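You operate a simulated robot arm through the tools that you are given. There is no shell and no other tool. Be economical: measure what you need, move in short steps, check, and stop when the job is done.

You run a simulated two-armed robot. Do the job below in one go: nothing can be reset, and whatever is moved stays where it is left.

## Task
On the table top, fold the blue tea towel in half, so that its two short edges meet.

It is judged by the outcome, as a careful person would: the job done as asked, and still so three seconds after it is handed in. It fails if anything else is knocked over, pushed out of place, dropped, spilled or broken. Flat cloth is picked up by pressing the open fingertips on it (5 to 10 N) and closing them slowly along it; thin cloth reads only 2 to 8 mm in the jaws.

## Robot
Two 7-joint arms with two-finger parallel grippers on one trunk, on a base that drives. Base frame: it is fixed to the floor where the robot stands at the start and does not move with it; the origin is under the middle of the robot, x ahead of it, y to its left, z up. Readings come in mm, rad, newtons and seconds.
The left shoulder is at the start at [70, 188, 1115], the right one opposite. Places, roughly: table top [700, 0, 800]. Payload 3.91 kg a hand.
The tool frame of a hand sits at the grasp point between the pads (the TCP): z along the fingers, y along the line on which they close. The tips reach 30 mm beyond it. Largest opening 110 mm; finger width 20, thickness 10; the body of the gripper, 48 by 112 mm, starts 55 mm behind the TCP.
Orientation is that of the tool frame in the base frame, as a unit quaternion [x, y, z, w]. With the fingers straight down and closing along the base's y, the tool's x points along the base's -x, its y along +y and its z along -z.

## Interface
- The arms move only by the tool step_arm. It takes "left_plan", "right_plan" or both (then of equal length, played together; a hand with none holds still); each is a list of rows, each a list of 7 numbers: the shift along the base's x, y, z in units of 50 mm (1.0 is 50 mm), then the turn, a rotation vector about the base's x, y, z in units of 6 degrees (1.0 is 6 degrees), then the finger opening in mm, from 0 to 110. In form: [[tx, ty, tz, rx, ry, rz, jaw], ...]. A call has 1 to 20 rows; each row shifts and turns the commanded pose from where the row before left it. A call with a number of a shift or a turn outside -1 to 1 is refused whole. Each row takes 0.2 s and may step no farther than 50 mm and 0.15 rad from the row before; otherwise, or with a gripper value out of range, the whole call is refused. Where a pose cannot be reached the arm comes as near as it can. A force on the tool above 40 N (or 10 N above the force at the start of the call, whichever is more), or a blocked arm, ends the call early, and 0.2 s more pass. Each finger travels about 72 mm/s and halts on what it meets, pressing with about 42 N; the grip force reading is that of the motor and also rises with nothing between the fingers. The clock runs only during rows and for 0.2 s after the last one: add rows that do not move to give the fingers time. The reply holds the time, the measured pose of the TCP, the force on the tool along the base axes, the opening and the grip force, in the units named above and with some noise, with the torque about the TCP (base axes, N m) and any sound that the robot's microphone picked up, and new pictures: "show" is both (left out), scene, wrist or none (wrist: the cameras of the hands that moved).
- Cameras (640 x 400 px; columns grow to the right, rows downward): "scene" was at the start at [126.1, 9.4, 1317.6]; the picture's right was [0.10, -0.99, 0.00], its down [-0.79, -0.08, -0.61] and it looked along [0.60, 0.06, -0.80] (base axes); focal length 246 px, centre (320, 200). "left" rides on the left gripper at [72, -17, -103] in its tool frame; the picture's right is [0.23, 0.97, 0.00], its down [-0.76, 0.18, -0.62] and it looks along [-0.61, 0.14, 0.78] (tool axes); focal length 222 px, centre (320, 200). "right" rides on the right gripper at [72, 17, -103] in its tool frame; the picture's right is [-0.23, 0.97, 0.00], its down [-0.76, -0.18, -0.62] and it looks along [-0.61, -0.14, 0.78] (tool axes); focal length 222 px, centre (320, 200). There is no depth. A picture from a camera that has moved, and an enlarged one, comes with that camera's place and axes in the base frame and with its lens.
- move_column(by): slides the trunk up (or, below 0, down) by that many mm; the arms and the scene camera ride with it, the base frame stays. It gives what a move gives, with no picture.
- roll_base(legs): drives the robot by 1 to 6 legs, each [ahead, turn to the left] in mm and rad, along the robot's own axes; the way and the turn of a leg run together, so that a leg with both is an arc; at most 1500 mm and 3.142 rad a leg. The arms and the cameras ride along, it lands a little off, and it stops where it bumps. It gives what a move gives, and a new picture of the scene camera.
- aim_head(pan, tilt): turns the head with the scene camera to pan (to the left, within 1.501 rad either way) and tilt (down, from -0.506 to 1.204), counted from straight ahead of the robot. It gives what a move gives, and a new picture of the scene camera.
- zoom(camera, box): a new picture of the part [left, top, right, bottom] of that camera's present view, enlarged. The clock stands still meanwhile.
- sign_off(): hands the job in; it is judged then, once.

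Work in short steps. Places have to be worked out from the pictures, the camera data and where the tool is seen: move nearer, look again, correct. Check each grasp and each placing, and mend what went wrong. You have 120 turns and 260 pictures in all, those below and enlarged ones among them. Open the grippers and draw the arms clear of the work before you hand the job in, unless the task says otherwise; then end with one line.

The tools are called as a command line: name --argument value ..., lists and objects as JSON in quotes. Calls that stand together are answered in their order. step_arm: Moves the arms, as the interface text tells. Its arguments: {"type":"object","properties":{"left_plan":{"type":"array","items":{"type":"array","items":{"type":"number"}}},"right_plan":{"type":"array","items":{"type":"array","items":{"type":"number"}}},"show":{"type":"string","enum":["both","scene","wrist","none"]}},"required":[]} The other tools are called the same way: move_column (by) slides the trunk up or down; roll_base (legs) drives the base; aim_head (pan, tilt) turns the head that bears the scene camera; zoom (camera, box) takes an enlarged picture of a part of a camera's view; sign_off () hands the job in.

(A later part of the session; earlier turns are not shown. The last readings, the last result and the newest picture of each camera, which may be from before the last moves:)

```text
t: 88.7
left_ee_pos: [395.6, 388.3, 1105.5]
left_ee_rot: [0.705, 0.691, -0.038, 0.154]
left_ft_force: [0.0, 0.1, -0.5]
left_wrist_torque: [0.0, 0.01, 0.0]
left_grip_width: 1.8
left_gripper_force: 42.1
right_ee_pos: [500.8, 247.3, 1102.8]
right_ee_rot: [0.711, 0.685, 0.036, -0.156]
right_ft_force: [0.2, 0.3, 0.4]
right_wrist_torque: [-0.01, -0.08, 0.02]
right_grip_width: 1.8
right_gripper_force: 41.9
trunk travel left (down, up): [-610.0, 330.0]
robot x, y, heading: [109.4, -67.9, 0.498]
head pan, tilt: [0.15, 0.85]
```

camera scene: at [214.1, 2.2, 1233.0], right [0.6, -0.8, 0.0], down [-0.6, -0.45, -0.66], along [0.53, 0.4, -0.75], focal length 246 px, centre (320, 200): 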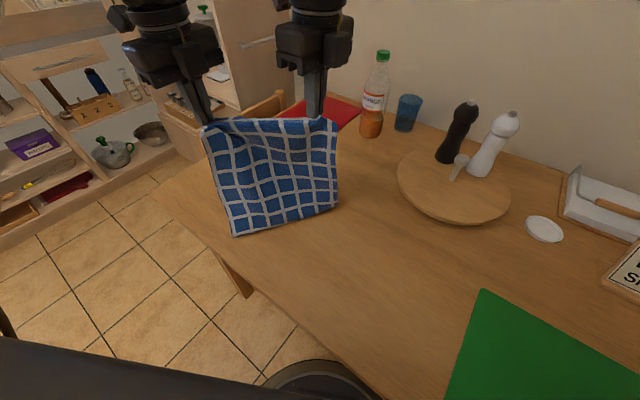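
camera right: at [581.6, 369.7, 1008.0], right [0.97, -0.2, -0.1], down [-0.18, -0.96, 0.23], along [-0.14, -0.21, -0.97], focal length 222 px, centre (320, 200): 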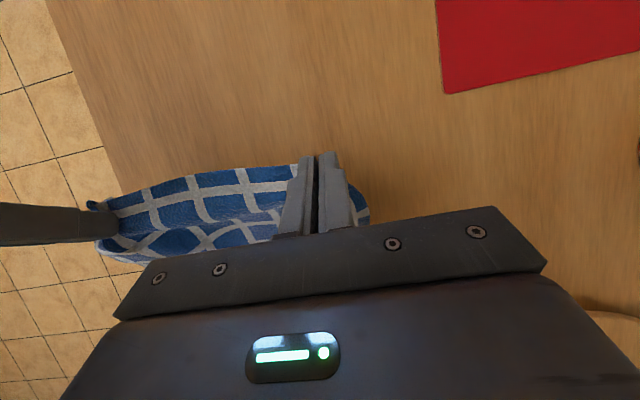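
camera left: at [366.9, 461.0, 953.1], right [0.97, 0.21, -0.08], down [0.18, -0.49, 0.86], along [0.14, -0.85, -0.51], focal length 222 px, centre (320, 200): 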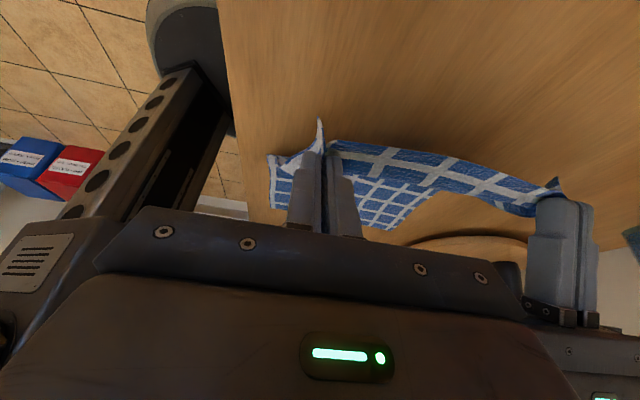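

Slack and free. Now both hands go forward along the robot's heading to about 615 mm ahead.

step_arm --left_plan '[[0.34, 0.19, 0, 0, 0, 0, 0], [0.34, 0.19, 0, 0, 0, 0, 0], [0.34, 0.19, 0, 0, 0, 0, 0], [0.34, 0.19, 0, 0, 0, 0, 0], [0.34, 0.19, 0, 0, 0, 0, 0], [0.34, 0.19, 0, 0, 0, 0, 0], [0.34, 0.19, 0, 0, 0, 0, 0], [0, 0, 0, 0, 0, 0, 0]]' --right_plan '[[0.29, 0.16, 0, 0, 0, 0, 0], [0.29, 0.16, 0, 0, 0, 0, 0], [0.29, 0.16, 0, 0, 0, 0, 0], [0.29, 0.16, 0, 0, 0, 0, 0], [0.29, 0.16, 0, 0, 0, 0, 0], [0.29, 0.16, 0, 0, 0, 0, 0], [0.29, 0.16, 0, 0, 0, 0, 0], [0, 0, 0, 0, 0, 0, 0]]' --show "scene"

```text
t: 90.5
left_ee_pos: [479.0, 447.4, 1086.9]
left_ee_rot: [0.705, 0.692, -0.036, 0.154]
left_ft_force: [-0.2, 0.0, -0.2]
left_wrist_torque: [0.01, 0.02, 0.0]
left_grip_width: 2.2
left_gripper_force: 42.1
left hand out of reach, approached as far as the arm can: row 5, 6, 7
right_ee_pos: [602.5, 303.3, 1104.2]
right_ee_rot: [0.711, 0.685, 0.037, -0.156]
right_ft_force: [0.2, -0.2, 0.7]
right_wrist_torque: [0.03, -0.03, -0.03]
right_grip_width: 2.1
right_gripper_force: 41.6
trunk travel left (down, up): [-610.0, 330.0]
robot x, y, heading: [105.8, -68.2, 0.497]
head pan, tilt: [0.15, 0.85]
camera scene: at [213.7, 1.5, 1308.1], right [0.6, -0.8, 0.0], down [-0.6, -0.45, -0.66], along [0.53, 0.4, -0.75], focal length 246 px, centre (320, 200)
```

scene: 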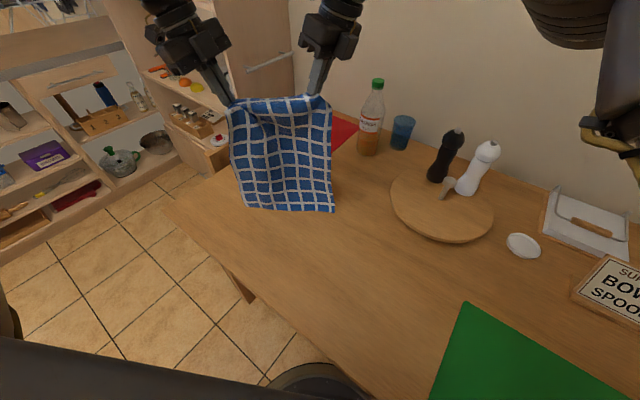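

Both hang ahead with the hem just at table level. The left is at its forward limit, so I align the right with it; the back‑and‑down laying I'll then do with the base and trunk, which keeps the hands steady relative to each other.

step_arm --right_plan '[[-0.2, -0.08, -0.16, 0, 0, 0, 0], [-0.26, -0.12, -0.16, 0, 0, 0, 0], [-0.1, 0.04, 0, 0, 0, 0, 0], [0, 0, 0, 0, 0, 0, 0]]' --left_plan '[[0, 0, 0, 0, 0, 0, 0], [0, 0, 0, 0, 0, 0, 0], [0, 0, 0, 0, 0, 0, 0], [0, 0, 0, 0, 0, 0, 0]]' --show "none"

move_column --by -30

roll_base --legs '[[-40, 0]]'

```text
t: 91.5
left_ee_pos: [480.2, 448.9, 1086.8]
left_ee_rot: [0.704, 0.692, -0.036, 0.155]
left_ft_force: [-0.1, 0.6, 0.2]
left_wrist_torque: [-0.02, 0.05, -0.01]
left_grip_width: 2.3
left_gripper_force: 42.0
right_ee_pos: [574.8, 297.3, 1086.7]
right_ee_rot: [0.711, 0.685, 0.037, -0.156]
right_ft_force: [-0.8, -0.9, -0.2]
right_wrist_torque: [-0.05, -0.03, 0.0]
right_grip_width: 1.9
right_gripper_force: 41.7
trunk travel left (down, up): [-610.0, 330.0]
robot x, y, heading: [109.0, -72.3, 0.495]
head pan, tilt: [0.15, 0.85]
```

```text
t: 92.2
left_ee_pos: [481.1, 447.3, 1057.6]
left_ee_rot: [0.704, 0.692, -0.037, 0.155]
left_ft_force: [-0.5, -0.4, 0.3]
left_wrist_torque: [-0.01, 0.02, 0.01]
left_grip_width: 2.0
left_gripper_force: 42.1
right_ee_pos: [575.1, 295.5, 1057.5]
right_ee_rot: [0.711, 0.685, 0.037, -0.156]
right_ft_force: [-0.6, 0.5, 0.7]
right_wrist_torque: [0.04, -0.03, 0.02]
right_grip_width: 2.0
right_gripper_force: 41.6
trunk travel left (down, up): [-580.0, 360.0]
robot x, y, heading: [105.5, -72.1, 0.5]
head pan, tilt: [0.15, 0.85]
```

```text
t: 93.1
left_ee_pos: [447.5, 429.0, 1054.4]
left_ee_rot: [0.705, 0.691, -0.038, 0.155]
left_ft_force: [-0.1, 0.3, 0.6]
left_wrist_torque: [0.0, 0.01, 0.01]
left_grip_width: 2.2
left_gripper_force: 42.3
right_ee_pos: [542.2, 277.1, 1054.9]
right_ee_rot: [0.711, 0.685, 0.035, -0.156]
right_ft_force: [1.0, 0.6, -0.3]
right_wrist_torque: [0.01, -0.02, -0.01]
right_grip_width: 1.9
right_gripper_force: 41.7
trunk travel left (down, up): [-580.0, 360.0]
robot x, y, heading: [70.5, -89.4, 0.502]
head pan, tilt: [0.15, 0.85]
camera scene: at [180.7, -15.5, 1277.6], right [0.6, -0.8, 0.0], down [-0.6, -0.45, -0.66], along [0.53, 0.4, -0.75], focal length 246 px, centre (320, 200)
```

scene: 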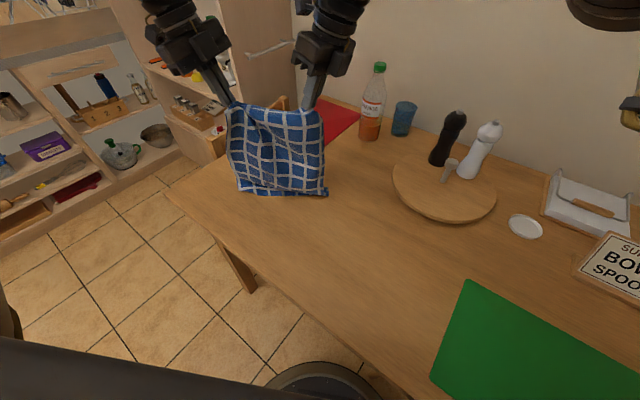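

The hem has touched and bent; I zoom in to see which way it curls.

zoom --camera "scene" --box '[200, 80, 360, 220]'

```text
2.86 times, centred on (280, 150) of scene
camera zoom: at [180.7, -15.5, 1277.6], right [0.6, -0.8, 0.0], down [-0.6, -0.45, -0.66], along [0.53, 0.4, -0.75], focal length 702 px, centre (434, 343)
```

zoom: 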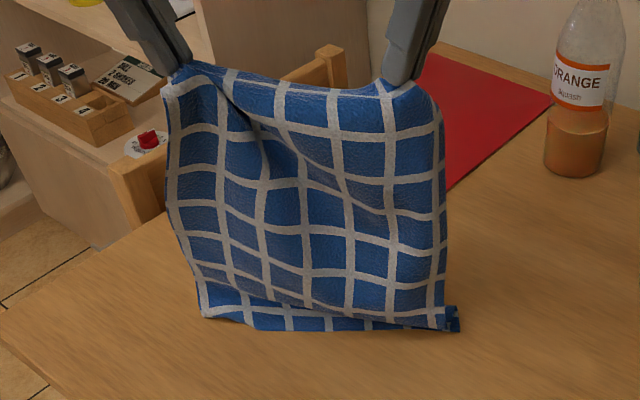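

The hem curled about 35 mm toward the robot, so I'll go with that direction: lay by advancing, then fold back toward the robot. First I lift it free again and back the base up 105 mm to gain room.

move_column --by 50

roll_base --legs '[[-105, 0]]'

zoom --camera "scene" --box '[200, 60, 400, 240]'

```text
t: 94.0
left_ee_pos: [447.7, 428.8, 1106.4]
left_ee_rot: [0.704, 0.692, -0.038, 0.155]
left_ft_force: [-0.2, -0.3, -0.1]
left_wrist_torque: [0.0, 0.03, -0.04]
left_grip_width: 2.1
left_gripper_force: 42.2
right_ee_pos: [542.6, 278.6, 1104.4]
right_ee_rot: [0.711, 0.685, 0.036, -0.156]
right_ft_force: [-0.3, 0.4, 0.0]
right_wrist_torque: [0.0, -0.05, 0.02]
right_grip_width: 2.0
right_gripper_force: 41.7
trunk travel left (down, up): [-630.0, 310.0]
robot x, y, heading: [71.5, -90.8, 0.503]
head pan, tilt: [0.15, 0.85]
```

```text
t: 95.2
left_ee_pos: [353.1, 377.6, 1105.3]
left_ee_rot: [0.705, 0.691, -0.037, 0.154]
left_ft_force: [-1.0, 0.5, -0.6]
left_wrist_torque: [0.03, 0.05, 0.01]
left_grip_width: 2.0
left_gripper_force: 41.7
right_ee_pos: [448.0, 226.0, 1106.8]
right_ee_rot: [0.711, 0.684, 0.038, -0.156]
right_ft_force: [-0.3, -0.4, 0.5]
right_wrist_torque: [0.01, -0.04, 0.01]
right_grip_width: 2.1
right_gripper_force: 42.0
trunk travel left (down, up): [-630.0, 310.0]
robot x, y, heading: [-20.9, -140.5, 0.496]
head pan, tilt: [0.15, 0.85]
camera scene: at [86.0, -67.7, 1328.0], right [0.6, -0.8, 0.0], down [-0.6, -0.45, -0.66], along [0.53, 0.4, -0.75], focal length 246 px, centre (320, 200)
```

scene: 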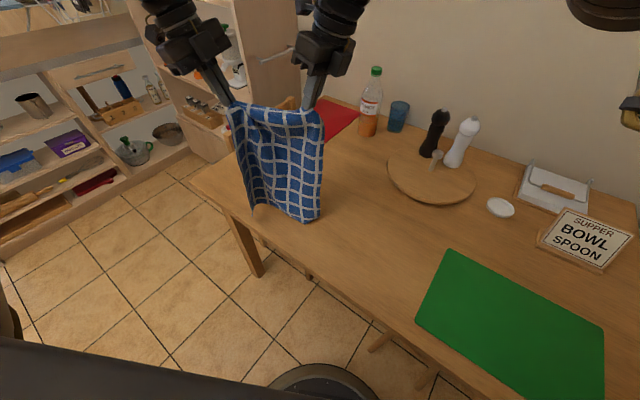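

```text
2.22 times, centred on (300, 150) of scene
camera zoom: at [86.0, -67.7, 1328.0], right [0.6, -0.8, 0.0], down [-0.6, -0.45, -0.66], along [0.53, 0.4, -0.75], focal length 546 px, centre (364, 311)
```

zoom: 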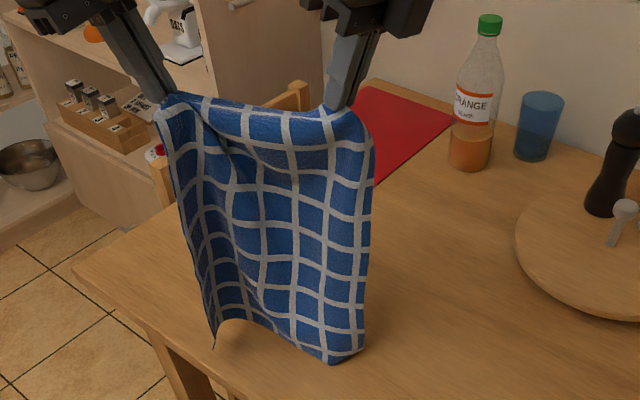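

The hem hangs freely but its left corner comes near the front edge of the table. I raise 20 mm, turn the base right 0.3 rad so the towel is squarer and further onto the table, and back up 50 mm.

move_column --by 20

roll_base --legs '[[0, -0.3], [-50, 0]]'

step_arm --right_plan '[[0.04, -0.14, 0, 0, 0, 0, 0], [0, 0, 0, 0, 0, 0, 0], [0, 0, 0, 0, 0, 0, 0], [0, 0, 0, 0, 0, 0, 0], [0, 0, 0, 0, 0, 0, 0]]' --show "scene"

```text
t: 95.9
left_ee_pos: [353.2, 377.9, 1127.6]
left_ee_rot: [0.705, 0.691, -0.037, 0.155]
left_ft_force: [0.1, -0.4, -0.4]
left_wrist_torque: [-0.01, 0.04, -0.01]
left_grip_width: 2.0
left_gripper_force: 42.1
right_ee_pos: [448.0, 225.4, 1126.5]
right_ee_rot: [0.712, 0.684, 0.037, -0.155]
right_ft_force: [-1.1, 0.8, -0.5]
right_wrist_torque: [-0.01, -0.02, -0.03]
right_grip_width: 1.4
right_gripper_force: 41.9
trunk travel left (down, up): [-650.0, 290.0]
robot x, y, heading: [-23.6, -141.0, 0.497]
head pan, tilt: [0.15, 0.85]
```

```text
t: 97.8
left_ee_pos: [442.5, 237.9, 1124.5]
left_ee_rot: [0.798, 0.58, -0.062, 0.147]
left_ft_force: [0.3, 0.1, -0.6]
left_wrist_torque: [-0.01, 0.04, 0.0]
left_grip_width: 2.0
left_gripper_force: 42.2
right_ee_pos: [491.0, 64.9, 1123.4]
right_ee_rot: [0.804, 0.572, 0.058, -0.15]
right_ft_force: [0.5, 0.5, -0.4]
right_wrist_torque: [-0.01, 0.01, 0.08]
right_grip_width: 1.7
right_gripper_force: 41.9
trunk travel left (down, up): [-650.0, 290.0]
robot x, y, heading: [-65.5, -149.0, 0.204]
head pan, tilt: [0.15, 0.85]
camera scene: at [58.5, -109.0, 1347.4], right [0.34, -0.94, 0.0], down [-0.71, -0.26, -0.66], along [0.62, 0.23, -0.75], focal length 246 px, centre (320, 200)
```

scene: 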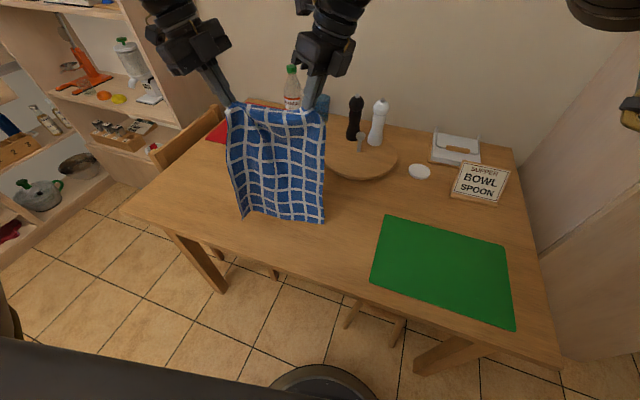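

```text
t: 99.0
left_ee_pos: [440.8, 236.1, 1127.5]
left_ee_rot: [0.799, 0.58, -0.059, 0.148]
left_ft_force: [0.1, -0.3, -1.6]
left_wrist_torque: [-0.03, 0.0, 0.04]
left_grip_width: 1.9
left_gripper_force: 42.0
right_ee_pos: [489.0, 57.1, 1126.4]
right_ee_rot: [0.805, 0.572, 0.059, -0.148]
right_ft_force: [-0.2, -0.5, 0.0]
right_wrist_torque: [0.03, -0.04, 0.06]
right_grip_width: 1.6
right_gripper_force: 41.8
trunk travel left (down, up): [-650.0, 290.0]
robot x, y, heading: [-72.5, -150.5, 0.201]
head pan, tilt: [0.15, 0.85]
camera scene: at [54.5, -111.2, 1348.0], right [0.34, -0.94, 0.0], down [-0.7, -0.26, -0.66], along [0.62, 0.23, -0.75], focal length 246 px, centre (320, 200)
```

scene: 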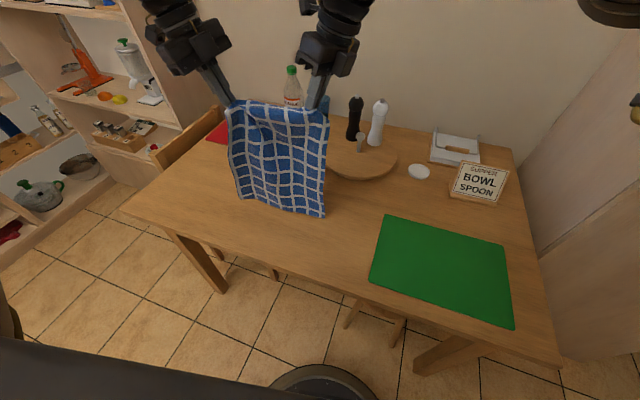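

The towel now hangs squarely over the free middle of the table. I back up 40 mm more, lower until the hem just touches, then advance 35 mm so that the hem trails toward me.

roll_base --legs '[[-40, 0]]'

move_column --by -52

roll_base --legs '[[35, 0]]'

zoom --camera "scene" --box '[180, 60, 400, 240]'

```text
t: 99.8
left_ee_pos: [405.8, 228.7, 1122.9]
left_ee_rot: [0.798, 0.581, -0.062, 0.145]
left_ft_force: [0.4, 0.4, -0.2]
left_wrist_torque: [-0.03, 0.02, 0.02]
left_grip_width: 2.0
left_gripper_force: 42.0
right_ee_pos: [454.1, 48.9, 1124.5]
right_ee_rot: [0.805, 0.571, 0.056, -0.15]
right_ft_force: [0.5, 0.2, -0.2]
right_wrist_torque: [-0.02, 0.0, 0.03]
right_grip_width: 2.1
right_gripper_force: 41.5
trunk travel left (down, up): [-650.0, 290.0]
robot x, y, heading: [-105.3, -154.4, 0.198]
head pan, tilt: [0.15, 0.85]
camera scene: at [21.0, -117.6, 1347.3], right [0.34, -0.94, 0.0], down [-0.71, -0.26, -0.66], along [0.62, 0.23, -0.75], focal length 246 px, centre (320, 200)
```

scene: 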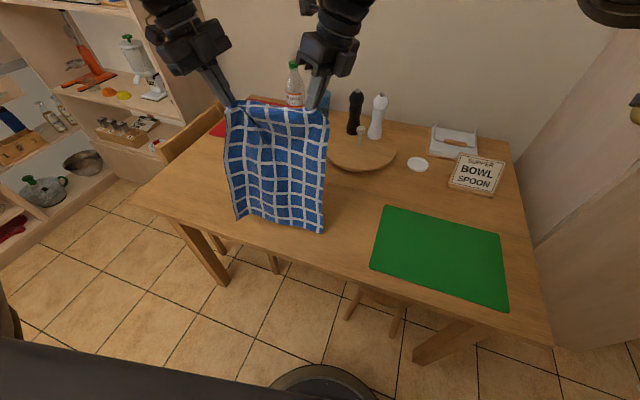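

```text
t: 100.8
left_ee_pos: [403.7, 229.5, 1073.9]
left_ee_rot: [0.799, 0.58, -0.06, 0.147]
left_ft_force: [-0.3, -0.2, 0.0]
left_wrist_torque: [-0.02, 0.01, 0.04]
left_grip_width: 2.0
left_gripper_force: 42.2
right_ee_pos: [452.5, 48.1, 1074.0]
right_ee_rot: [0.805, 0.571, 0.058, -0.148]
right_ft_force: [-0.3, 0.4, -0.1]
right_wrist_torque: [-0.01, 0.01, 0.06]
right_grip_width: 2.0
right_gripper_force: 41.4
trunk travel left (down, up): [-598.0, 342.0]
robot x, y, heading: [-109.3, -156.1, 0.196]
head pan, tilt: [0.15, 0.85]
```

```text
t: 101.6
left_ee_pos: [430.0, 232.8, 1080.5]
left_ee_rot: [0.799, 0.58, -0.057, 0.149]
left_ft_force: [-0.6, -0.1, 0.5]
left_wrist_torque: [-0.02, -0.07, 0.05]
left_grip_width: 2.0
left_gripper_force: 42.1
right_ee_pos: [477.1, 55.0, 1078.6]
right_ee_rot: [0.804, 0.572, 0.062, -0.148]
right_ft_force: [-1.0, 0.2, 2.1]
right_wrist_torque: [0.04, -0.12, 0.04]
right_grip_width: 1.9
right_gripper_force: 41.9
trunk travel left (down, up): [-598.0, 342.0]
robot x, y, heading: [-70.2, -150.7, 0.201]
head pan, tilt: [0.15, 0.85]
camera scene: at [42.9, -114.1, 1297.1], right [0.34, -0.94, 0.0], down [-0.7, -0.26, -0.67], along [0.62, 0.23, -0.75], focal length 246 px, centre (320, 200)
```

scene: 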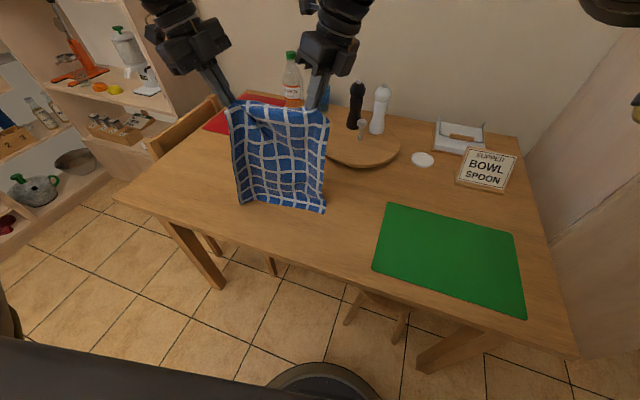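

```text
2.22 times, centred on (290, 150) of scene
camera zoom: at [42.9, -114.1, 1297.1], right [0.34, -0.94, 0.0], down [-0.7, -0.26, -0.67], along [0.62, 0.23, -0.75], focal length 546 px, centre (387, 311)
```

zoom: 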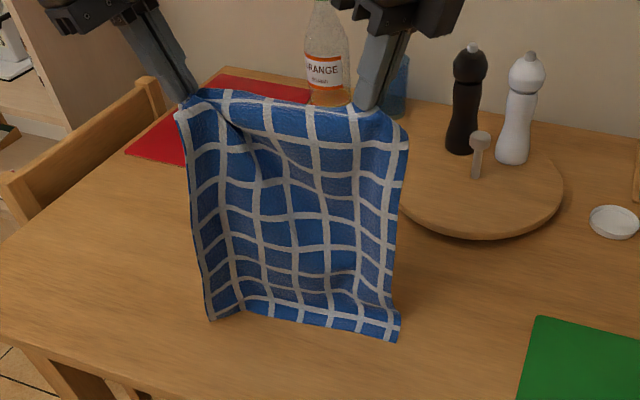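

The hem is on the table and trails toward me. I continue: lower 40, advance 40, twice.

move_column --by -40

roll_base --legs '[[40, 0]]'

move_column --by -40

zoom --camera "scene" --box '[180, 60, 400, 240]'

```text
t: 102.5
left_ee_pos: [436.2, 235.6, 1033.7]
left_ee_rot: [0.799, 0.58, -0.059, 0.147]
left_ft_force: [0.6, -0.4, -0.4]
left_wrist_torque: [0.01, 0.01, 0.06]
left_grip_width: 2.3
left_gripper_force: 42.4
right_ee_pos: [485.9, 56.4, 1033.9]
right_ee_rot: [0.805, 0.571, 0.059, -0.149]
right_ft_force: [-0.9, 0.9, -0.1]
right_wrist_torque: [-0.03, 0.03, 0.03]
right_grip_width: 1.8
right_gripper_force: 41.9
trunk travel left (down, up): [-558.0, 382.0]
robot x, y, heading: [-73.7, -150.6, 0.202]
head pan, tilt: [0.15, 0.85]
```

```text
t: 103.3
left_ee_pos: [467.5, 241.4, 1039.0]
left_ee_rot: [0.798, 0.581, -0.055, 0.149]
left_ft_force: [-1.7, 0.5, 0.5]
left_wrist_torque: [0.02, -0.05, 0.0]
left_grip_width: 2.2
left_gripper_force: 41.4
right_ee_pos: [515.5, 62.3, 1039.2]
right_ee_rot: [0.803, 0.574, 0.063, -0.147]
right_ft_force: [-1.2, 0.1, 1.4]
right_wrist_torque: [0.01, -0.09, 0.02]
right_grip_width: 1.7
right_gripper_force: 42.1
trunk travel left (down, up): [-558.0, 382.0]
robot x, y, heading: [-36.1, -148.1, 0.203]
head pan, tilt: [0.15, 0.85]
camera scene: at [81.9, -106.0, 1257.1], right [0.35, -0.94, 0.0], down [-0.7, -0.26, -0.67], along [0.62, 0.23, -0.75], focal length 246 px, centre (320, 200)
```

scene: 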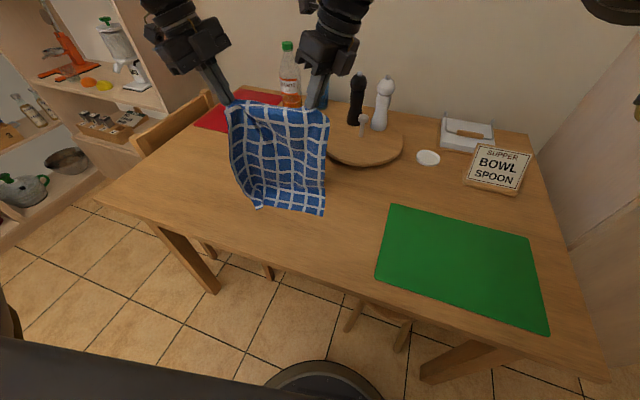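

```text
t: 104.2
left_ee_pos: [474.3, 244.3, 996.8]
left_ee_rot: [0.799, 0.58, -0.059, 0.148]
left_ft_force: [0.4, -0.3, 0.1]
left_wrist_torque: [0.01, 0.01, 0.05]
left_grip_width: 2.1
left_gripper_force: 42.1
right_ee_pos: [522.6, 63.8, 995.1]
right_ee_rot: [0.804, 0.573, 0.059, -0.148]
right_ft_force: [-0.1, -0.4, 0.7]
right_wrist_torque: [0.01, -0.03, 0.05]
right_grip_width: 1.9
right_gripper_force: 41.7
trunk travel left (down, up): [-518.0, 422.0]
robot x, y, heading: [-37.9, -143.6, 0.199]
head pan, tilt: [0.15, 0.85]
```

```text
2.22 times, centred on (290, 150) of scene
camera zoom: at [90.3, -104.0, 1215.9], right [0.34, -0.94, 0.0], down [-0.71, -0.26, -0.66], along [0.62, 0.23, -0.75], focal length 546 px, centre (387, 311)
```

zoom: 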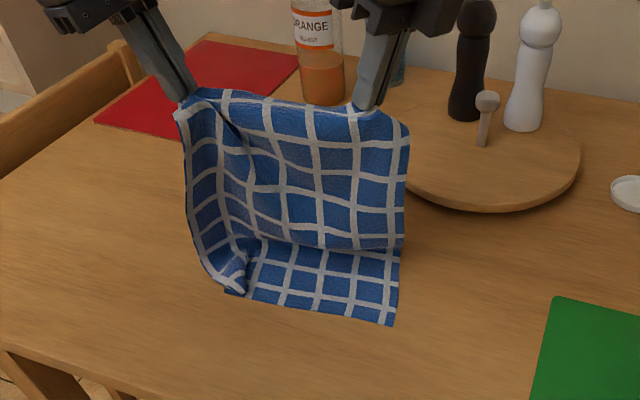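

About 80 mm is laid, but the left edge curls inward since the left pinch holds the corner flap pointing toward me. I rotate both hands clockwise about their own finger axes (~45°) so the corner flaps point outward along the edge.

step_arm --left_plan '[[0, 0, 0, 0.077, -0.305, -0.94, 0], [0, 0, 0, 0.077, -0.305, -0.94, 0], [0, 0, 0, 0.077, -0.305, -0.94, 0], [0, 0, 0, 0.077, -0.305, -0.94, 0], [0, 0, 0, 0.077, -0.305, -0.94, 0], [0, 0, 0, 0.077, -0.305, -0.94, 0], [0, 0, 0, 0.077, -0.305, -0.94, 0], [0, 0, 0, 0.077, -0.305, -0.94, 0], [0, 0, 0, 0, 0, 0, 0]]' --right_plan '[[0, 0, 0, -0.075, 0.305, -0.94, 0], [0, 0, 0, -0.075, 0.305, -0.94, 0], [0, 0, 0, -0.075, 0.305, -0.94, 0], [0, 0, 0, -0.075, 0.305, -0.94, 0], [0, 0, 0, -0.075, 0.305, -0.94, 0], [0, 0, 0, -0.075, 0.305, -0.94, 0], [0, 0, 0, -0.075, 0.305, -0.94, 0], [0, 0, 0, -0.075, 0.305, -0.94, 0], [0, 0, 0, 0, 0, 0, 0]]' --show "none"

zoom --camera "scene" --box '[180, 60, 400, 240]'

```text
t: 106.2
left_ee_pos: [473.9, 244.5, 996.6]
left_ee_rot: [0.965, 0.208, 0.008, 0.162]
left_ft_force: [-1.2, 0.1, -0.3]
left_wrist_torque: [0.0, 0.04, 0.05]
left_grip_width: 2.0
left_gripper_force: 42.0
right_ee_pos: [521.5, 66.2, 995.4]
right_ee_rot: [0.967, 0.199, -0.006, -0.159]
right_ft_force: [0.7, 0.5, -0.7]
right_wrist_torque: [0.01, -0.02, 0.04]
right_grip_width: 1.7
right_gripper_force: 41.9
trunk travel left (down, up): [-518.0, 422.0]
robot x, y, heading: [-35.1, -144.5, 0.203]
head pan, tilt: [0.15, 0.85]
```

```text
2.22 times, centred on (290, 150) of scene
camera zoom: at [90.4, -104.0, 1215.9], right [0.35, -0.94, 0.0], down [-0.71, -0.26, -0.66], along [0.62, 0.23, -0.75], focal length 546 px, centre (387, 311)
```

zoom: 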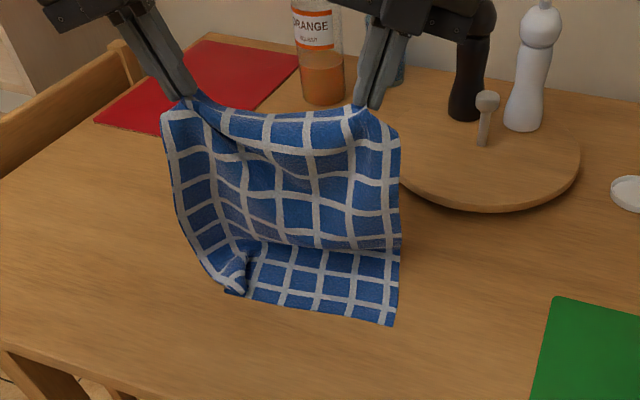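

The flaps now point outward and the upper part is flatter, but the left hem corner is still tucked. I lift it free, back up, and lay it again.

move_column --by 125

roll_base --legs '[[-75, 0]]'

step_arm --right_plan '[[0.02, -0.1, 0, 0, 0, 0, 0], [0, 0, 0, 0, 0, 0, 0], [0, 0, 0, 0, 0, 0, 0], [0, 0, 0, 0, 0, 0, 0], [0, 0, 0, 0, 0, 0, 0], [0, 0, 0, 0, 0, 0, 0]]' --show "none"

zoom --camera "scene" --box '[180, 60, 400, 240]'

```text
t: 107.7
left_ee_pos: [475.5, 244.6, 1120.6]
left_ee_rot: [0.965, 0.208, 0.007, 0.161]
left_ft_force: [-0.6, -0.9, -1.2]
left_wrist_torque: [0.01, 0.0, 0.03]
left_grip_width: 2.1
left_gripper_force: 42.4
right_ee_pos: [523.8, 65.6, 1120.2]
right_ee_rot: [0.967, 0.199, -0.006, -0.159]
right_ft_force: [0.2, 0.7, -1.2]
right_wrist_torque: [0.0, -0.03, 0.02]
right_grip_width: 1.8
right_gripper_force: 41.7
trunk travel left (down, up): [-643.0, 297.0]
robot x, y, heading: [-33.2, -143.3, 0.206]
head pan, tilt: [0.15, 0.85]
```

```text
t: 108.7
left_ee_pos: [401.9, 228.0, 1120.0]
left_ee_rot: [0.965, 0.208, 0.006, 0.161]
left_ft_force: [-0.5, -0.6, -0.3]
left_wrist_torque: [-0.03, 0.01, 0.01]
left_grip_width: 1.7
left_gripper_force: 42.1
right_ee_pos: [450.0, 49.3, 1119.7]
right_ee_rot: [0.967, 0.199, -0.007, -0.159]
right_ft_force: [-0.6, 0.1, -0.2]
right_wrist_torque: [0.01, -0.03, 0.07]
right_grip_width: 1.6
right_gripper_force: 41.8
trunk travel left (down, up): [-643.0, 297.0]
robot x, y, heading: [-109.6, -158.6, 0.197]
head pan, tilt: [0.15, 0.85]
camera scene: at [17.6, -118.6, 1340.7], right [0.34, -0.94, 0.0], down [-0.71, -0.26, -0.66], along [0.62, 0.23, -0.75], focal length 246 px, centre (320, 200)
```

scene: 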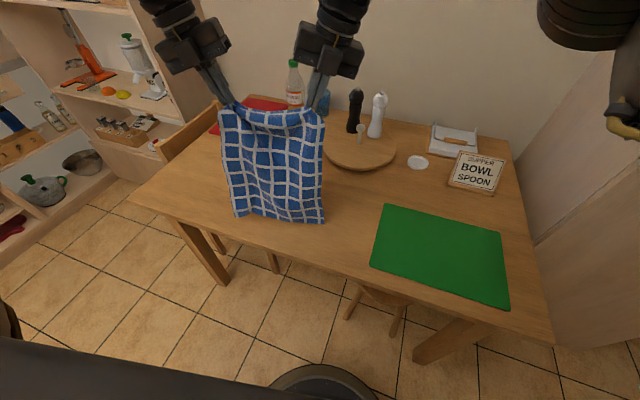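

```text
t: 110.1
left_ee_pos: [402.3, 227.9, 1120.2]
left_ee_rot: [0.965, 0.208, 0.007, 0.16]
left_ft_force: [-0.3, -0.6, 0.1]
left_wrist_torque: [-0.02, 0.02, 0.04]
left_grip_width: 2.1
left_gripper_force: 41.9
right_ee_pos: [450.5, 43.9, 1121.2]
right_ee_rot: [0.967, 0.199, -0.007, -0.159]
right_ft_force: [0.2, -0.3, 0.4]
right_wrist_torque: [0.03, -0.03, 0.08]
right_grip_width: 1.8
right_gripper_force: 41.2
trunk travel left (down, up): [-643.0, 297.0]
robot x, y, heading: [-106.7, -153.3, 0.198]
head pan, tilt: [0.15, 0.85]
```

```text
2.22 times, centred on (290, 150) of scene
camera zoom: at [16.5, -119.4, 1340.9], right [0.34, -0.94, 0.0], down [-0.71, -0.26, -0.66], along [0.62, 0.23, -0.75], focal length 546 px, centre (387, 311)
```

zoom: 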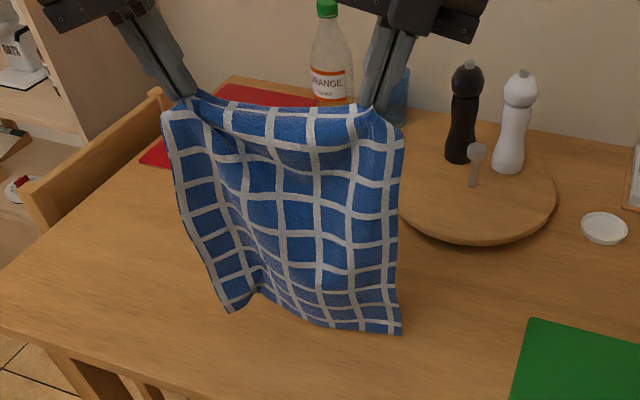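

Much flatter now. I lay it again: lower to touch, advance, lower, advance.

move_column --by -48

roll_base --legs '[[40, 0]]'

move_column --by -35

roll_base --legs '[[35, 0]]'

zoom --camera "scene" --box '[180, 60, 400, 240]'

```text
t: 111.0
left_ee_pos: [399.3, 228.5, 1073.3]
left_ee_rot: [0.965, 0.208, 0.008, 0.161]
left_ft_force: [-0.3, -0.8, 0.1]
left_wrist_torque: [0.02, 0.01, 0.01]
left_grip_width: 2.3
left_gripper_force: 42.3
right_ee_pos: [450.9, 43.3, 1074.3]
right_ee_rot: [0.967, 0.199, -0.006, -0.159]
right_ft_force: [-0.1, 0.0, 0.3]
right_wrist_torque: [0.0, -0.02, 0.05]
right_grip_width: 1.5
right_gripper_force: 41.6
trunk travel left (down, up): [-595.0, 345.0]
robot x, y, heading: [-109.0, -155.4, 0.2]
head pan, tilt: [0.15, 0.85]
```

```text
t: 111.9
left_ee_pos: [430.9, 234.5, 1079.1]
left_ee_rot: [0.965, 0.207, 0.011, 0.161]
left_ft_force: [-0.8, -0.1, 0.8]
left_wrist_torque: [0.02, -0.03, 0.05]
left_grip_width: 1.8
left_gripper_force: 42.1
right_ee_pos: [481.1, 49.4, 1079.5]
right_ee_rot: [0.967, 0.201, -0.002, -0.16]
right_ft_force: [0.0, -0.2, 0.5]
right_wrist_torque: [-0.02, -0.15, 0.05]
right_grip_width: 1.8
right_gripper_force: 41.1
trunk travel left (down, up): [-595.0, 345.0]
robot x, y, heading: [-71.0, -146.8, 0.202]
head pan, tilt: [0.15, 0.85]
camera scene: at [45.8, -113.6, 1294.1], right [0.34, -0.94, 0.0], down [-0.7, -0.26, -0.67], along [0.62, 0.23, -0.75], focal length 246 px, centre (320, 200)
```

scene: 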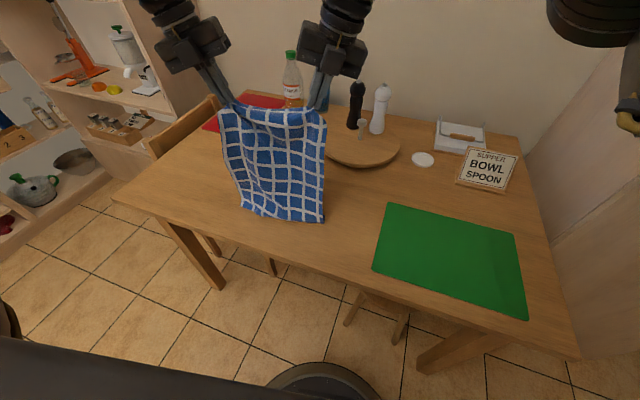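

```text
t: 112.7
left_ee_pos: [436.8, 237.5, 1039.8]
left_ee_rot: [0.965, 0.207, 0.008, 0.16]
left_ft_force: [-0.4, 1.0, -0.2]
left_wrist_torque: [0.0, 0.0, 0.08]
left_grip_width: 2.0
left_gripper_force: 41.7
right_ee_pos: [486.4, 52.3, 1037.3]
right_ee_rot: [0.967, 0.2, -0.004, -0.159]
right_ft_force: [-0.2, -0.8, -0.3]
right_wrist_torque: [-0.02, -0.02, 0.05]
right_grip_width: 1.8
right_gripper_force: 41.8
trunk travel left (down, up): [-560.0, 380.0]
robot x, y, heading: [-66.6, -151.2, 0.202]
head pan, tilt: [0.15, 0.85]
```

```text
t: 113.6
left_ee_pos: [465.6, 241.1, 1043.9]
left_ee_rot: [0.965, 0.208, 0.012, 0.161]
left_ft_force: [-0.4, -0.6, 0.3]
left_wrist_torque: [0.01, -0.01, 0.05]
left_grip_width: 2.2
left_gripper_force: 41.9
right_ee_pos: [514.5, 58.4, 1043.7]
right_ee_rot: [0.966, 0.202, -0.001, -0.161]
right_ft_force: [-0.6, 0.7, 1.0]
right_wrist_torque: [-0.04, -0.09, 0.03]
right_grip_width: 1.7
right_gripper_force: 41.6
trunk travel left (down, up): [-560.0, 380.0]
robot x, y, heading: [-38.9, -142.4, 0.198]
head pan, tilt: [0.15, 0.85]
camera scene: at [80.8, -106.4, 1258.9], right [0.35, -0.94, 0.0], down [-0.7, -0.26, -0.66], along [0.62, 0.23, -0.75], focal length 246 px, centre (320, 200)
```

scene: 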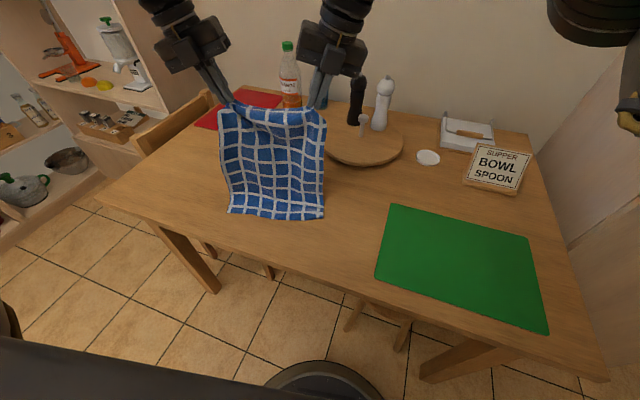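

```text
2.22 times, centred on (290, 150) of scene
camera zoom: at [80.8, -106.4, 1258.9], right [0.35, -0.94, 0.0], down [-0.7, -0.26, -0.66], along [0.62, 0.23, -0.75], focal length 546 px, centre (387, 311)
```

zoom: 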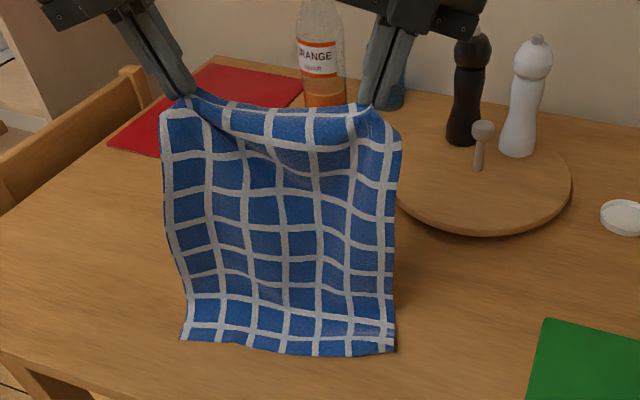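

Excellent: the hem now lies flat and straight from about (373,262) to (439,19). I continue lowering and advancing.

move_column --by -40

roll_base --legs '[[38, 0]]'

move_column --by -40

roll_base --legs '[[38, 0]]'

zoom --camera "scene" --box '[160, 60, 400, 260]'

```text
t: 114.4
left_ee_pos: [470.7, 243.5, 999.5]
left_ee_rot: [0.965, 0.209, 0.009, 0.16]
left_ft_force: [0.9, -0.3, 0.3]
left_wrist_torque: [0.01, 0.01, 0.03]
left_grip_width: 2.1
left_gripper_force: 42.3
right_ee_pos: [518.8, 59.5, 999.5]
right_ee_rot: [0.967, 0.201, -0.004, -0.159]
right_ft_force: [0.2, 0.1, 1.7]
right_wrist_torque: [0.04, -0.04, 0.04]
right_grip_width: 1.7
right_gripper_force: 41.4
trunk travel left (down, up): [-520.0, 420.0]
robot x, y, heading: [-35.4, -140.2, 0.2]
head pan, tilt: [0.15, 0.85]
```

```text
t: 115.3
left_ee_pos: [503.0, 250.7, 1002.6]
left_ee_rot: [0.965, 0.208, 0.011, 0.161]
left_ft_force: [-0.2, 0.7, 0.4]
left_wrist_torque: [0.0, -0.02, 0.04]
left_grip_width: 2.1
left_gripper_force: 42.1
right_ee_pos: [551.0, 66.1, 1001.8]
right_ee_rot: [0.966, 0.201, -0.003, -0.16]
right_ft_force: [0.8, -0.9, -0.7]
right_wrist_torque: [-0.03, -0.04, 0.03]
right_grip_width: 1.8
right_gripper_force: 41.5
trunk travel left (down, up): [-520.0, 420.0]
robot x, y, heading: [-3.8, -137.6, 0.206]
head pan, tilt: [0.15, 0.85]
camera scene: at [118.9, -98.5, 1218.6], right [0.35, -0.94, 0.0], down [-0.7, -0.26, -0.66], along [0.62, 0.23, -0.75], focal length 246 px, centre (320, 200)
```

scene: 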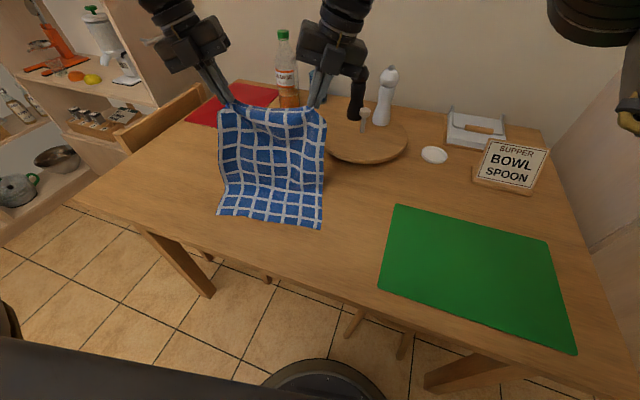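

```text
t: 116.1
left_ee_pos: [505.8, 251.0, 960.5]
left_ee_rot: [0.965, 0.208, 0.009, 0.16]
left_ft_force: [0.0, 0.2, 0.3]
left_wrist_torque: [0.01, 0.0, 0.06]
left_grip_width: 2.2
left_gripper_force: 41.4
right_ee_pos: [554.8, 66.6, 960.5]
right_ee_rot: [0.966, 0.201, -0.004, -0.16]
right_ft_force: [-0.9, -0.2, 0.8]
right_wrist_torque: [0.03, -0.01, 0.04]
right_grip_width: 1.8
right_gripper_force: 41.5
trunk travel left (down, up): [-480.0, 460.0]
robot x, y, heading: [0.5, -133.2, 0.201]
head pan, tilt: [0.15, 0.85]
```

```text
t: 117.0
left_ee_pos: [540.8, 258.7, 962.7]
left_ee_rot: [0.964, 0.209, 0.011, 0.161]
left_ft_force: [-0.2, 0.7, 0.0]
left_wrist_torque: [0.01, 0.02, 0.06]
left_grip_width: 2.0
left_gripper_force: 42.2
right_ee_pos: [589.7, 74.4, 961.4]
right_ee_rot: [0.967, 0.201, -0.004, -0.159]
right_ft_force: [-0.9, -0.6, 0.1]
right_wrist_torque: [-0.02, -0.03, 0.03]
right_grip_width: 1.9
right_gripper_force: 42.1
trunk travel left (down, up): [-480.0, 460.0]
robot x, y, heading: [37.5, -129.2, 0.204]
head pan, tilt: [0.15, 0.85]
camera scene: at [157.8, -90.4, 1178.5], right [0.35, -0.94, 0.0], down [-0.7, -0.26, -0.66], along [0.62, 0.23, -0.75], focal length 246 px, centre (320, 200)
```

scene: 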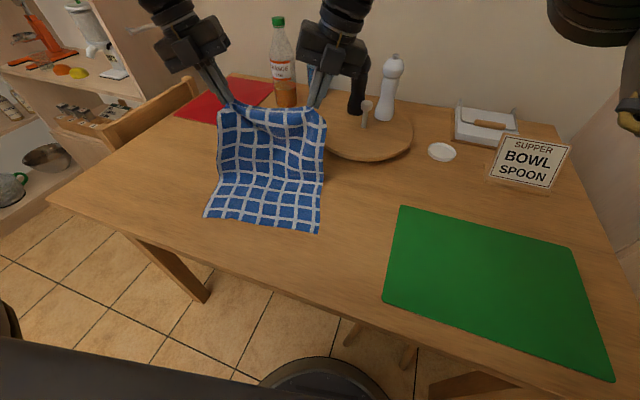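

```text
2.00 times, centred on (280, 160) of scene
camera zoom: at [157.8, -90.4, 1178.5], right [0.35, -0.94, 0.0], down [-0.7, -0.26, -0.66], along [0.62, 0.23, -0.75], focal length 491 px, centre (400, 280)
```

zoom: 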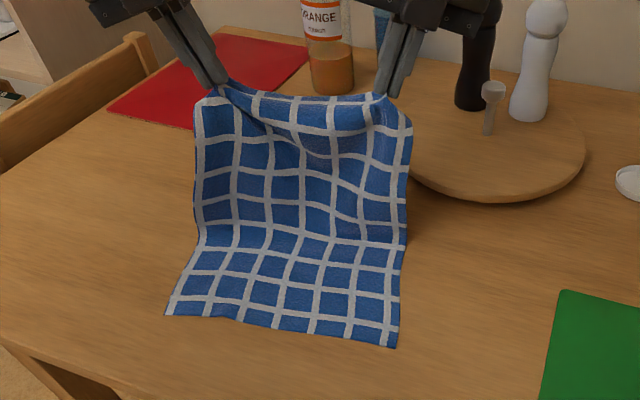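

Beautiful – about 140 mm laid flat. One more 25 mm increment reaches the middle; then I start the return: back up 85 mm first at nearly the same height.

move_column --by -22

roll_base --legs '[[25, 0]]'

zoom --camera "scene" --box '[160, 60, 400, 260]'

```text
t: 117.7
left_ee_pos: [544.1, 258.7, 938.5]
left_ee_rot: [0.965, 0.208, 0.009, 0.162]
left_ft_force: [-0.3, 0.2, 0.0]
left_wrist_torque: [0.01, 0.0, 0.02]
left_grip_width: 2.4
left_gripper_force: 42.5
right_ee_pos: [592.6, 75.4, 936.8]
right_ee_rot: [0.967, 0.201, -0.006, -0.159]
right_ft_force: [-0.1, 0.0, 0.6]
right_wrist_torque: [0.0, -0.01, 0.06]
right_grip_width: 1.7
right_gripper_force: 41.9
trunk travel left (down, up): [-458.0, 482.0]
robot x, y, heading: [34.6, -129.8, 0.199]
head pan, tilt: [0.15, 0.85]
```

```text
t: 118.5
left_ee_pos: [567.4, 263.2, 939.4]
left_ee_rot: [0.965, 0.209, 0.009, 0.161]
left_ft_force: [-0.4, -1.0, -0.3]
left_wrist_torque: [-0.01, 0.03, 0.02]
left_grip_width: 2.0
left_gripper_force: 42.1
right_ee_pos: [617.0, 81.2, 938.0]
right_ee_rot: [0.966, 0.203, -0.004, -0.16]
right_ft_force: [-0.8, -0.7, -0.6]
right_wrist_torque: [0.02, -0.03, 0.02]
right_grip_width: 1.6
right_gripper_force: 41.8
trunk travel left (down, up): [-458.0, 482.0]
robot x, y, heading: [58.3, -123.7, 0.199]
head pan, tilt: [0.15, 0.85]
camera scene: at [184.3, -84.8, 1156.1], right [0.35, -0.94, 0.0], down [-0.7, -0.26, -0.66], along [0.62, 0.23, -0.75], focal length 246 px, centre (320, 200)
```

scene: 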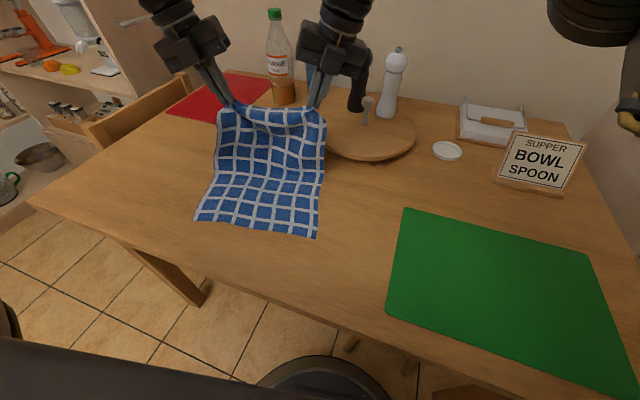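

```text
2.00 times, centred on (280, 160) of scene
camera zoom: at [184.3, -84.8, 1156.1], right [0.35, -0.94, 0.0], down [-0.7, -0.26, -0.66], along [0.62, 0.23, -0.75], focal length 491 px, centre (400, 280)
```

zoom: 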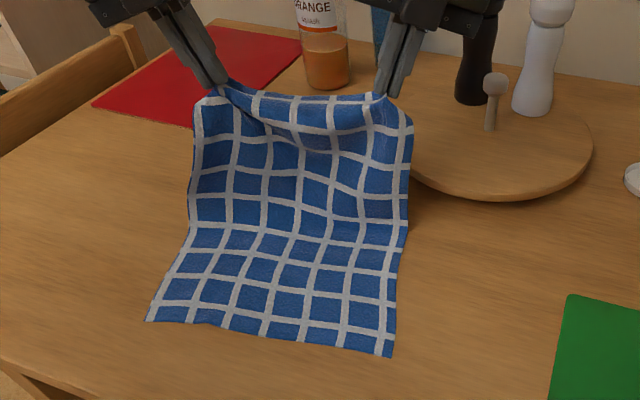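

Half is laid: hem at (377,266)–(427,15), hands 190 mm ahead of it and parallel. Now I carry the held edge back over in an arc: lower 30, back 80, lower 55, back 62.

move_column --by -30

roll_base --legs '[[-80, 0]]'

zoom --camera "scene" --box '[160, 60, 400, 260]'

```text
t: 119.2
left_ee_pos: [567.8, 263.8, 910.2]
left_ee_rot: [0.965, 0.208, 0.009, 0.161]
left_ft_force: [-0.6, -0.3, -0.5]
left_wrist_torque: [-0.02, 0.0, 0.04]
left_grip_width: 2.1
left_gripper_force: 41.7
right_ee_pos: [616.5, 80.6, 908.2]
right_ee_rot: [0.966, 0.202, -0.005, -0.16]
right_ft_force: [-0.8, 0.1, -0.1]
right_wrist_torque: [0.02, -0.02, 0.02]
right_grip_width: 1.7
right_gripper_force: 42.1
trunk travel left (down, up): [-428.0, 512.0]
robot x, y, heading: [62.2, -121.4, 0.202]
head pan, tilt: [0.15, 0.85]
```

```text
t: 120.3
left_ee_pos: [487.8, 247.2, 909.7]
left_ee_rot: [0.965, 0.207, 0.011, 0.161]
left_ft_force: [-0.2, 0.2, 1.6]
left_wrist_torque: [0.02, -0.02, 0.01]
left_grip_width: 2.1
left_gripper_force: 41.1
right_ee_pos: [537.3, 62.8, 908.5]
right_ee_rot: [0.966, 0.202, -0.003, -0.16]
right_ft_force: [-0.1, -0.9, -0.1]
right_wrist_torque: [0.02, -0.06, 0.01]
right_grip_width: 1.7
right_gripper_force: 41.3
trunk travel left (down, up): [-428.0, 512.0]
robot x, y, heading: [-21.3, -138.7, 0.202]
head pan, tilt: [0.15, 0.85]
camera scene: at [104.4, -101.3, 1126.2], right [0.34, -0.94, 0.0], down [-0.7, -0.26, -0.66], along [0.62, 0.23, -0.75], focal length 246 px, centre (320, 200)
```

scene: 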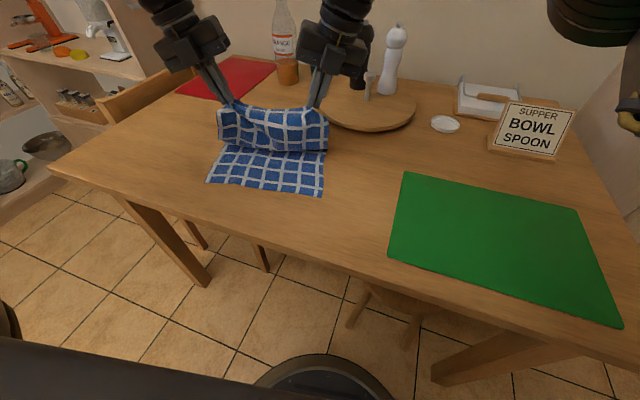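

```text
2.00 times, centred on (280, 160) of scene
camera zoom: at [104.4, -101.3, 1126.2], right [0.34, -0.94, 0.0], down [-0.7, -0.26, -0.66], along [0.62, 0.23, -0.75], focal length 491 px, centre (400, 280)
```

zoom: 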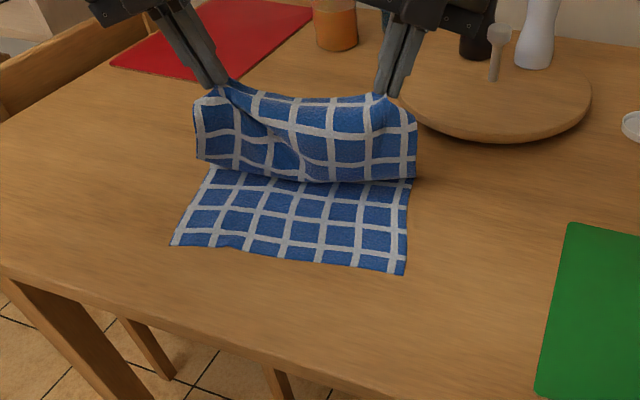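

The flap comes over cleanly and the lower hem hasn't moved. Next: lower 55, back 62.

move_column --by -50

roll_base --legs '[[-60, 0]]'

zoom --camera "scene" --box '[160, 40, 400, 240]'

```text
t: 121.2
left_ee_pos: [488.5, 246.2, 858.5]
left_ee_rot: [0.965, 0.207, 0.009, 0.162]
left_ft_force: [-0.4, 0.3, 0.1]
left_wrist_torque: [-0.03, -0.01, 0.04]
left_grip_width: 2.4
left_gripper_force: 41.7
right_ee_pos: [537.8, 63.6, 857.5]
right_ee_rot: [0.967, 0.201, -0.004, -0.159]
right_ft_force: [0.3, -1.0, -0.8]
right_wrist_torque: [0.02, -0.01, 0.05]
right_grip_width: 1.8
right_gripper_force: 41.4
trunk travel left (down, up): [-378.0, 562.0]
robot x, y, heading: [-17.2, -140.9, 0.201]
head pan, tilt: [0.15, 0.85]
```

```text
t: 122.2
left_ee_pos: [429.0, 234.1, 860.1]
left_ee_rot: [0.965, 0.207, 0.01, 0.161]
left_ft_force: [-0.1, 0.0, 0.7]
left_wrist_torque: [0.05, 0.01, 0.04]
left_grip_width: 2.0
left_gripper_force: 42.1
right_ee_pos: [477.5, 50.6, 857.5]
right_ee_rot: [0.966, 0.201, -0.004, -0.16]
right_ft_force: [-0.5, -0.8, 0.7]
right_wrist_torque: [0.01, -0.06, 0.01]
right_grip_width: 1.8
right_gripper_force: 40.6
trunk travel left (down, up): [-378.0, 562.0]
robot x, y, heading: [-77.0, -155.2, 0.201]
head pan, tilt: [0.15, 0.85]
camera scene: at [45.5, -113.3, 1076.2], right [0.34, -0.94, 0.0], down [-0.7, -0.26, -0.66], along [0.62, 0.23, -0.75], focal length 246 px, centre (320, 200)
```

scene: 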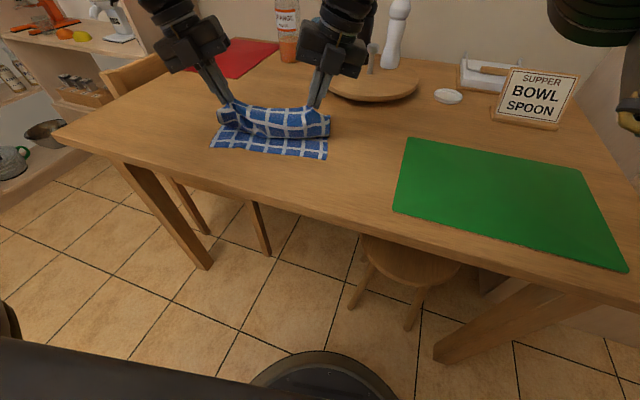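

```text
2.00 times, centred on (280, 140) of scene
camera zoom: at [45.5, -113.3, 1076.2], right [0.34, -0.94, 0.0], down [-0.7, -0.26, -0.66], along [0.62, 0.23, -0.75], focal length 491 px, centre (400, 320)
```

zoom: 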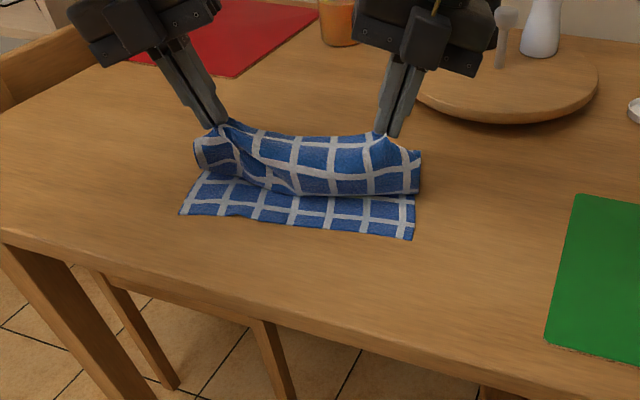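

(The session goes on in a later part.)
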